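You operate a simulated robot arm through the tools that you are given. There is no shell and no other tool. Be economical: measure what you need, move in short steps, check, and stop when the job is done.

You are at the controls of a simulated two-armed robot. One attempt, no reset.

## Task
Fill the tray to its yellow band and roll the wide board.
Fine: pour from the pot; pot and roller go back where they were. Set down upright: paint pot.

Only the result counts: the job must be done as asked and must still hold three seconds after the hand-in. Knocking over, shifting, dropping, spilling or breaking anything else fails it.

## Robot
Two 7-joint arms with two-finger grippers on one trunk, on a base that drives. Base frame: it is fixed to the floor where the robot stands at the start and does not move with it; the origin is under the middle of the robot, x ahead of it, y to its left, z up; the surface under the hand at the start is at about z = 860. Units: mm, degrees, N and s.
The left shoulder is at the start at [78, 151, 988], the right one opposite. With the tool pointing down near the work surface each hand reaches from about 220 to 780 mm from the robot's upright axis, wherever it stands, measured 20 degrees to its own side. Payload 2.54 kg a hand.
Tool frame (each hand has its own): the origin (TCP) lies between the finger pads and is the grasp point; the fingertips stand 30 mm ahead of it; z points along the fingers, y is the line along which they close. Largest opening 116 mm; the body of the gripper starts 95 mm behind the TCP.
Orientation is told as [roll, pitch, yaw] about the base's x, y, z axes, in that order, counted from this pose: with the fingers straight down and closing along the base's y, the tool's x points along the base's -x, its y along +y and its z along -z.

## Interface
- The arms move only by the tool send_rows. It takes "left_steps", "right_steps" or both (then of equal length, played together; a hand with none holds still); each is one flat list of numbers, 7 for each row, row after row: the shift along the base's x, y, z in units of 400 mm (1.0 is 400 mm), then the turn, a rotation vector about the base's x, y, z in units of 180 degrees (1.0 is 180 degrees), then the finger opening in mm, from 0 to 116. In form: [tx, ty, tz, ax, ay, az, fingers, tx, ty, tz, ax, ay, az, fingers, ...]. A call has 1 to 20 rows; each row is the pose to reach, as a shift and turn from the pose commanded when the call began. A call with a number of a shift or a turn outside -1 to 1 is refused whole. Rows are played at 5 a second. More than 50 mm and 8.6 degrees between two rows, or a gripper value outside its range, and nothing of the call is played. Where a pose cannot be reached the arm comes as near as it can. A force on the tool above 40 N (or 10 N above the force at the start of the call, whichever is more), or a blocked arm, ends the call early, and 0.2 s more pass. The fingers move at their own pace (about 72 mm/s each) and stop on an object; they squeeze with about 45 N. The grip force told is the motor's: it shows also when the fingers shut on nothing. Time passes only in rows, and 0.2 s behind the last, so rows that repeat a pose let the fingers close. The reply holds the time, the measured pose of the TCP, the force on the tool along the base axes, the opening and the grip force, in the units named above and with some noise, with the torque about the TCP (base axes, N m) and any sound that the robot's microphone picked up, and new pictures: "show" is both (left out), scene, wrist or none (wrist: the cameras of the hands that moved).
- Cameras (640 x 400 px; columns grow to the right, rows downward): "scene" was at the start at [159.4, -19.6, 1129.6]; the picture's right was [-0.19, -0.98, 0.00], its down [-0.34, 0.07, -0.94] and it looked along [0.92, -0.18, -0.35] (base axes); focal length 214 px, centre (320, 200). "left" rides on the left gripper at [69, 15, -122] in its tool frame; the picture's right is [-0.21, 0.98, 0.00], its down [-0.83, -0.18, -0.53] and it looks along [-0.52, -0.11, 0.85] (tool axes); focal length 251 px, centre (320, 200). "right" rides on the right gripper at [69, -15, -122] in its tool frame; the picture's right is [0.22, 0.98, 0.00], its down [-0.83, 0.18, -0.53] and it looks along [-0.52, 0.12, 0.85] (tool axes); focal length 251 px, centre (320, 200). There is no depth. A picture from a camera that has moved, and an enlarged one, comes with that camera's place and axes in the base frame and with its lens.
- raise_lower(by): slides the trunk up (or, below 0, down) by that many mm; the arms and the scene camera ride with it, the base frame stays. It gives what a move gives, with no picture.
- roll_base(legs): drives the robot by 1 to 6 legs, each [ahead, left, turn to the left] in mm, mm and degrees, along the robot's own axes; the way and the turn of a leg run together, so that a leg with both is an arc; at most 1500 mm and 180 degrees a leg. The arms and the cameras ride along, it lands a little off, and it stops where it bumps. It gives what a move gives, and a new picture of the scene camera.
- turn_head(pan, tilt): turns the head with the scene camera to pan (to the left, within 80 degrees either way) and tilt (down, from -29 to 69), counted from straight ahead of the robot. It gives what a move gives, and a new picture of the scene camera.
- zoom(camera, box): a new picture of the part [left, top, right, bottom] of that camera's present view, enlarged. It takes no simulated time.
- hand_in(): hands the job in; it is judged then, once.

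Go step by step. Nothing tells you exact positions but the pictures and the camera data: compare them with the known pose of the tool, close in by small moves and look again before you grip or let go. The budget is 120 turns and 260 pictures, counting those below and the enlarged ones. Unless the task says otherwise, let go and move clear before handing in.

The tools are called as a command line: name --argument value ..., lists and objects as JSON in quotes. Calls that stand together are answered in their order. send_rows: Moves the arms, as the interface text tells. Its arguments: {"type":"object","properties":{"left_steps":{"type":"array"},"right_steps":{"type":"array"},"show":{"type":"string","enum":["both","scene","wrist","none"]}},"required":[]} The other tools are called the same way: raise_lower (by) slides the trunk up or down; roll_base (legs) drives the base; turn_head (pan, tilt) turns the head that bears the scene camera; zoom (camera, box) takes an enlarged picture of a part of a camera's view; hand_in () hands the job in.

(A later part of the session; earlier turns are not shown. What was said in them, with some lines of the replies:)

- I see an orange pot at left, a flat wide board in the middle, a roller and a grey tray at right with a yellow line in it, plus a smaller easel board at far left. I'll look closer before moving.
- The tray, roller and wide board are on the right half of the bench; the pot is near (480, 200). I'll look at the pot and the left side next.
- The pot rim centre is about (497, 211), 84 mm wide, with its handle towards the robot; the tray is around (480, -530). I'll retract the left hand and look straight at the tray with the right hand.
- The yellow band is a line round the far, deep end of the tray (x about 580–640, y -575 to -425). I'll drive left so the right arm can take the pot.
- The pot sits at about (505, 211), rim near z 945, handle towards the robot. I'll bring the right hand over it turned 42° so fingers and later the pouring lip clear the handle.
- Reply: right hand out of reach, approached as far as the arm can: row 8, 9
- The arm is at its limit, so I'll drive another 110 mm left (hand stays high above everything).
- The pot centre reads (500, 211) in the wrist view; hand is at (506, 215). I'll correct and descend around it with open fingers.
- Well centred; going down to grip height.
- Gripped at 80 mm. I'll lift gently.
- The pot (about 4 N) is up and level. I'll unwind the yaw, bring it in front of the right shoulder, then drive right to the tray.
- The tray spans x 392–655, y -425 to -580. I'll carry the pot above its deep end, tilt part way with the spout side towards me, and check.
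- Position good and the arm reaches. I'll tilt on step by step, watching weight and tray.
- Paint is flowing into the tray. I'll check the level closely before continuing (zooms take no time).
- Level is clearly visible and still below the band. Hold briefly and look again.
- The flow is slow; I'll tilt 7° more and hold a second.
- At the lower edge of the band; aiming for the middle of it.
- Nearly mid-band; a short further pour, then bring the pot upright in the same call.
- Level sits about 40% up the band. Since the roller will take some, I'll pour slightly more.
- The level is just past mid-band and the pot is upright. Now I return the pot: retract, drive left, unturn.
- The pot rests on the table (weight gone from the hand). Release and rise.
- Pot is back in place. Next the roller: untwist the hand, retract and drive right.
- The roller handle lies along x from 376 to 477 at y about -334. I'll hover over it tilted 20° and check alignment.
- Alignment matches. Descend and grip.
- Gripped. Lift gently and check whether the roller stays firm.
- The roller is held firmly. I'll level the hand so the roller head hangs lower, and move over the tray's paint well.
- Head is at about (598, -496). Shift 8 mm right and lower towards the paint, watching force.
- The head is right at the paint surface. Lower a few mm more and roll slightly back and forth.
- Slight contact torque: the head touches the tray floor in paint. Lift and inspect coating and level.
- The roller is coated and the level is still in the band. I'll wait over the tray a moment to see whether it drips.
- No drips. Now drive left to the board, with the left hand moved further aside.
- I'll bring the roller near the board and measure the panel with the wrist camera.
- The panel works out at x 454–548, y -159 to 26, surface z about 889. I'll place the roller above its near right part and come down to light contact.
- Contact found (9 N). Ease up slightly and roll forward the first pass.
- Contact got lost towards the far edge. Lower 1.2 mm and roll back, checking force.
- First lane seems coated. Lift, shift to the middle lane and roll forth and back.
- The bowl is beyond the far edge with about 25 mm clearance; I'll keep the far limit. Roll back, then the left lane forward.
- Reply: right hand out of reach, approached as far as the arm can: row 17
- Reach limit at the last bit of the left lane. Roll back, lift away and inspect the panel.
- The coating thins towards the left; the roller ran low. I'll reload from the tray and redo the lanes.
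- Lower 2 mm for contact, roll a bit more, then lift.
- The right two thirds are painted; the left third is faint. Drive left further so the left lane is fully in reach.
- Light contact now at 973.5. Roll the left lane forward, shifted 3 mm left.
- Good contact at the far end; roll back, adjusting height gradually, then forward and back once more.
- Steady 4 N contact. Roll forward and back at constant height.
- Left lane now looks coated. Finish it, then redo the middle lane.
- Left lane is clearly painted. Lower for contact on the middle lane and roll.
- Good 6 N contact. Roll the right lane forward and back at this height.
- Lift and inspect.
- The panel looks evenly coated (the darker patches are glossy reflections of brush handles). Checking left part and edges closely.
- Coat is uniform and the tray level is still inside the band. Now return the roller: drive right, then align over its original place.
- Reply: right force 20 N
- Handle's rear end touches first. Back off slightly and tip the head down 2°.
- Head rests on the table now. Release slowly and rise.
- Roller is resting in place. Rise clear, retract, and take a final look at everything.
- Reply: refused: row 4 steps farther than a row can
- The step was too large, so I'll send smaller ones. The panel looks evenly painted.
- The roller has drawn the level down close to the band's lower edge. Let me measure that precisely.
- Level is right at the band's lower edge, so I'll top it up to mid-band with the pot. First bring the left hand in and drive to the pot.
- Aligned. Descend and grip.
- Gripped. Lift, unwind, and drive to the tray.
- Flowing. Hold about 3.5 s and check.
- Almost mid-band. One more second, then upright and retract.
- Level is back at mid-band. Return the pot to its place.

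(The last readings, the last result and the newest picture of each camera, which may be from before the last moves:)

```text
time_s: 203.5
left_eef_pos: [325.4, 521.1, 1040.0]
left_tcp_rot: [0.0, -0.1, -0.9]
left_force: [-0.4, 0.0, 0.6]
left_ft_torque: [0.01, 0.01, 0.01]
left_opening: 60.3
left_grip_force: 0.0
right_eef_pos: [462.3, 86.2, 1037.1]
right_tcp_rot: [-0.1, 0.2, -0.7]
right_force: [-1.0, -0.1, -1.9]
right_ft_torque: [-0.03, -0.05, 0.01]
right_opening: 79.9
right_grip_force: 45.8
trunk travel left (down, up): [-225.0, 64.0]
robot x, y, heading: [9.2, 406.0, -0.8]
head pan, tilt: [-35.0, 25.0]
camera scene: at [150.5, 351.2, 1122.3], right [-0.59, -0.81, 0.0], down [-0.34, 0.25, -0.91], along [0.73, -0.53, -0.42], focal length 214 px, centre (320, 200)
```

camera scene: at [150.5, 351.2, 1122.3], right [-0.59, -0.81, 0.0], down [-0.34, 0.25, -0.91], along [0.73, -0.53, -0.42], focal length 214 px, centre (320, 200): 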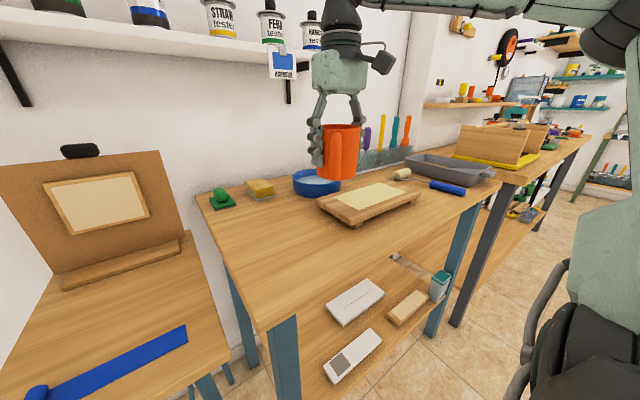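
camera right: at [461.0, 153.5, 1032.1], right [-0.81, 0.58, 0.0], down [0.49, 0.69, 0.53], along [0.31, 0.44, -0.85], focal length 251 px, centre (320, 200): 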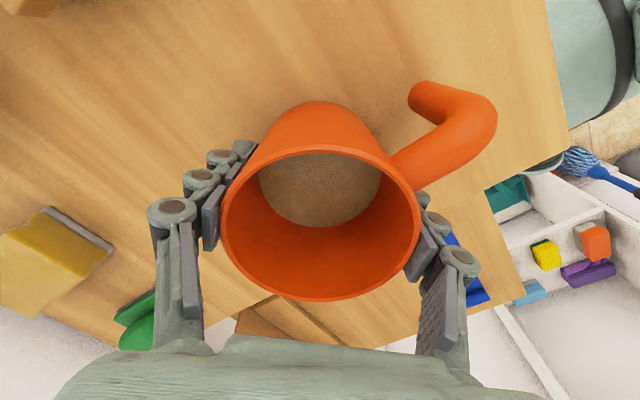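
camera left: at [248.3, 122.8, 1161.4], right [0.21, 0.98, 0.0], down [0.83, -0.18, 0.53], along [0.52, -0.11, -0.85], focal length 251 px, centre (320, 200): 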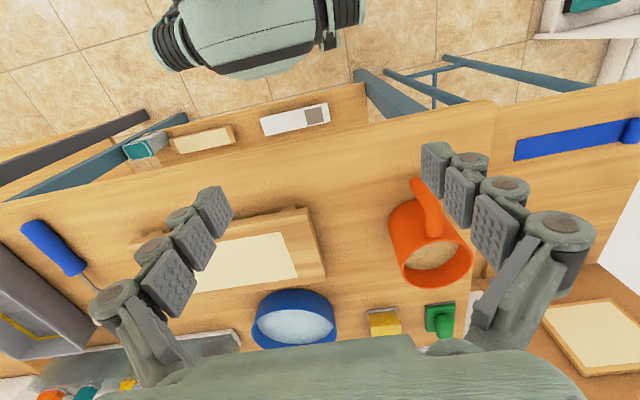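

send_rows --right_steps '[0.02, 0.05, 0, 0, 0, 0.04, 60, 0.04, 0.11, 0, 0, 0, 0.08, 60, 0.06, 0.17, 0, 0, 0, 0.12, 60, 0.07, 0.22, 0, 0, 0, 0.16, 60, 0.09, 0.27, 0, 0, 0, 0.2, 60, 0.0965, 0.311, 0, 0, 0, 0.238, 60, 0.0965, 0.311, -0.08, 0, 0, 0.238, 60, 0.0965, 0.311, -0.16, 0, 0, 0.238, 60, 0.0965, 0.311, -0.22, 0, 0, 0.238, 60, 0.0965, 0.311, -0.25, 0, 0, 0.238, 60, 0.0965, 0.311, -0.25, 0, 0, 0.238, 60]' --show "wrist"

```text
time_s: 205.9
left_eef_pos: [323.7, 520.4, 1039.0]
left_tcp_rot: [-0.1, 0.0, -0.9]
left_force: [0.3, 0.1, -0.4]
left_ft_torque: [-0.02, -0.01, -0.01]
left_opening: 60.0
left_grip_force: 0.0
right_eef_pos: [498.7, 208.9, 937.4]
right_tcp_rot: [0.2, 0.2, 42.1]
right_force: [-0.6, 0.2, -2.6]
right_ft_torque: [0.02, -0.03, 0.04]
right_opening: 80.1
right_grip_force: 45.0
trunk travel left (down, up): [-225.0, 64.0]
robot x, y, heading: [5.7, 405.5, -0.8]
head pan, tilt: [-35.0, 25.0]
camera right: at [457.8, 153.2, 1060.6], right [-0.81, 0.58, 0.0], down [0.49, 0.69, 0.53], along [0.31, 0.43, -0.85], focal length 251 px, centre (320, 200)
```

right: 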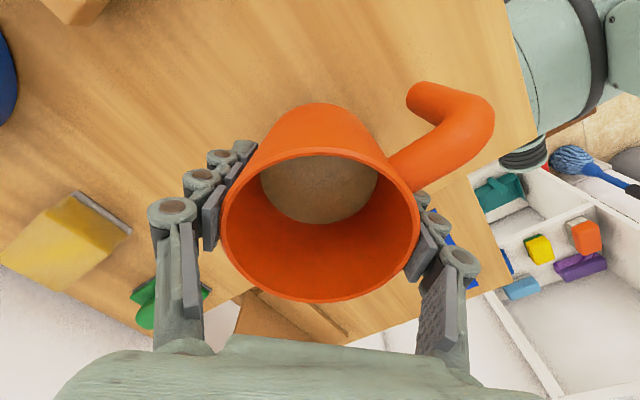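

send_rows --right_steps '[0.004, 0.004, -0.04, -0.001, -0.001, 0, 60, 0.005, 0.005, -0.065, -0.001, -0.001, 0, 60, 0.005, 0.005, -0.072, -0.001, -0.001, 0, 60, 0.005, 0.005, -0.072, -0.001, -0.001, 0, 60]' --show "none"

```text
time_s: 206.9
left_eef_pos: [322.3, 520.5, 1039.4]
left_tcp_rot: [0.0, -0.1, -0.9]
left_force: [0.2, -0.4, -0.4]
left_ft_torque: [0.0, -0.01, 0.0]
left_opening: 59.9
left_grip_force: 0.1
right_eef_pos: [500.7, 213.9, 909.8]
right_tcp_rot: [-0.2, 0.1, 42.1]
right_force: [-1.3, 0.0, 0.5]
right_ft_torque: [0.05, 0.06, 0.04]
right_opening: 79.9
right_grip_force: 45.2
trunk travel left (down, up): [-225.0, 64.0]
robot x, y, heading: [10.8, 405.6, -0.8]
head pan, tilt: [-35.0, 25.0]
```

Resting on the table; release and rise.

send_rows --right_steps '[0, 0, 0, 0, 0, 0, 90, 0, 0, 0, 0, 0, 0, 116, 0, 0, 0, 0, 0, 0, 116, 0, 0, 0.05, 0, 0, 0, 116, 0, 0, 0.15, 0, 0, 0, 116, 0, 0, 0.25, 0, 0, 0, 116, 0, 0, 0.35, 0, 0, 0, 116, -0.07, -0.03, 0.37, 0, 0, -0.04, 116, -0.15, -0.07, 0.37, 0, 0, -0.08, 116, -0.22, -0.1, 0.37, 0, 0, -0.12, 116]' --show "both"

turn_head --pan -15 --tilt 30

zoom --camera "scene" --box '[250, 100, 600, 320]'

```text
time_s: 209.1
left_eef_pos: [324.1, 521.1, 1041.4]
left_tcp_rot: [-0.1, 0.0, -0.9]
left_force: [-1.2, -0.6, 0.1]
left_ft_torque: [0.01, -0.01, 0.02]
left_opening: 59.9
left_grip_force: 0.0
right_eef_pos: [415.6, 173.0, 1056.3]
right_tcp_rot: [-0.2, 0.2, 20.4]
right_force: [0.9, 0.4, 0.5]
right_ft_torque: [-0.03, -0.02, 0.01]
right_opening: 116.0
right_grip_force: 0.1
trunk travel left (down, up): [-225.0, 64.0]
robot x, y, heading: [6.4, 407.1, -1.0]
head pan, tilt: [-35.0, 25.0]
camera scene: at [150.0, 351.1, 1122.4], right [-0.59, -0.81, 0.0], down [-0.34, 0.25, -0.91], along [0.73, -0.53, -0.42], focal length 214 px, centre (320, 200)
camera right: at [357.0, 134.9, 1180.0], right [-0.54, 0.84, 0.0], down [0.71, 0.46, 0.53], along [0.45, 0.29, -0.85], focal length 251 px, centre (320, 200)
```

scene: 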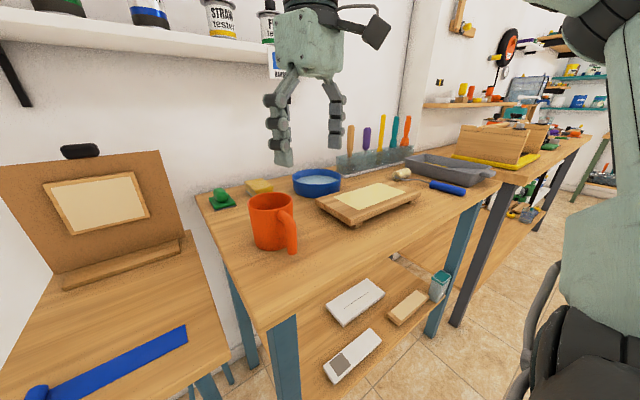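
right: 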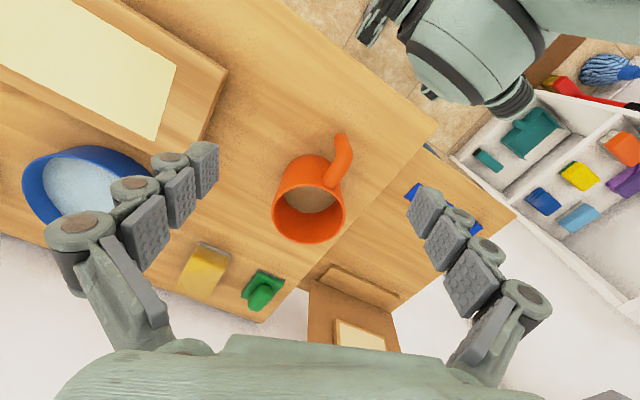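

```text
time_s: 209.9
left_eef_pos: [323.8, 519.6, 1040.0]
left_tcp_rot: [0.0, 0.0, -0.9]
left_force: [0.1, -0.5, -1.0]
left_ft_torque: [-0.01, 0.01, -0.04]
left_opening: 60.1
left_grip_force: 0.1
right_eef_pos: [416.7, 172.7, 1056.5]
right_tcp_rot: [-0.2, 0.1, 20.6]
right_force: [-0.4, 0.3, -0.7]
right_ft_torque: [0.0, 0.02, -0.01]
right_opening: 116.0
right_grip_force: 0.1
trunk travel left (down, up): [-225.0, 64.0]
robot x, y, heading: [9.6, 410.0, -1.2]
head pan, tilt: [-15.0, 30.0]
camera scene: at [162.7, 380.4, 1114.4], right [-0.28, -0.96, 0.0], down [-0.48, 0.14, -0.87], along [0.83, -0.24, -0.5], focal length 214 px, centre (320, 200)
```

scene: 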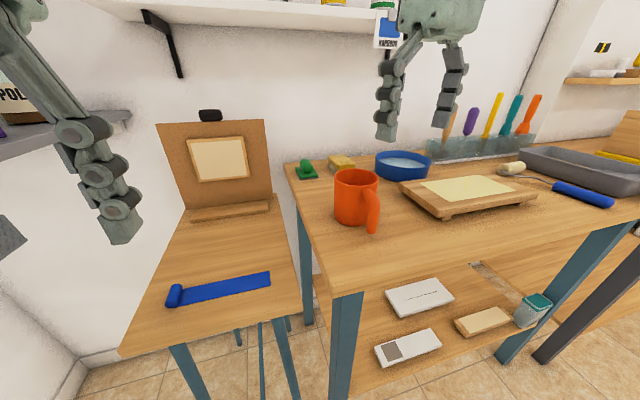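

```text
1.82 times, centred on (425, 210) of scene
camera zoom: at [162.7, 380.4, 1114.4], right [-0.28, -0.96, 0.0], down [-0.48, 0.14, -0.87], along [0.83, -0.24, -0.5], focal length 390 px, centre (129, 182)
```

zoom: 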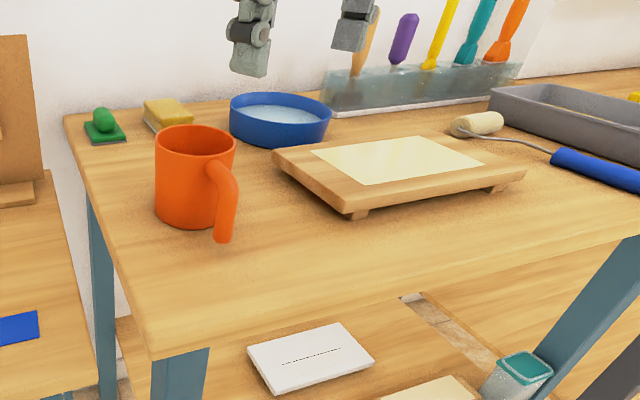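

Everything checks out: the tray is at mid-band, the board is evenly coated, the roller is back, and the pot is upright in its place. Both hands are clear, so I'm handing in.

hand_in

```text
The job is handed in.
```

I poured paint from the pot until the tray stood mid-way up its yellow band, then rolled the wide board. I saw no spills, and nothing else on the bench looked moved or knocked.

- **Tray:** loading the roller drew the level down to the band's lower edge, so I poured a second time to bring it back to mid-band.
- **Board:** it took two roller loads, because the first left the left third thin. The coat looked even in the last close-ups.
- **Roller:** it is back where it was, to within a few millimetres. It went down still wet with paint.
- **Pot:** it is upright in its original place.

The job is handed in, with both hands empty and clear of the bench.
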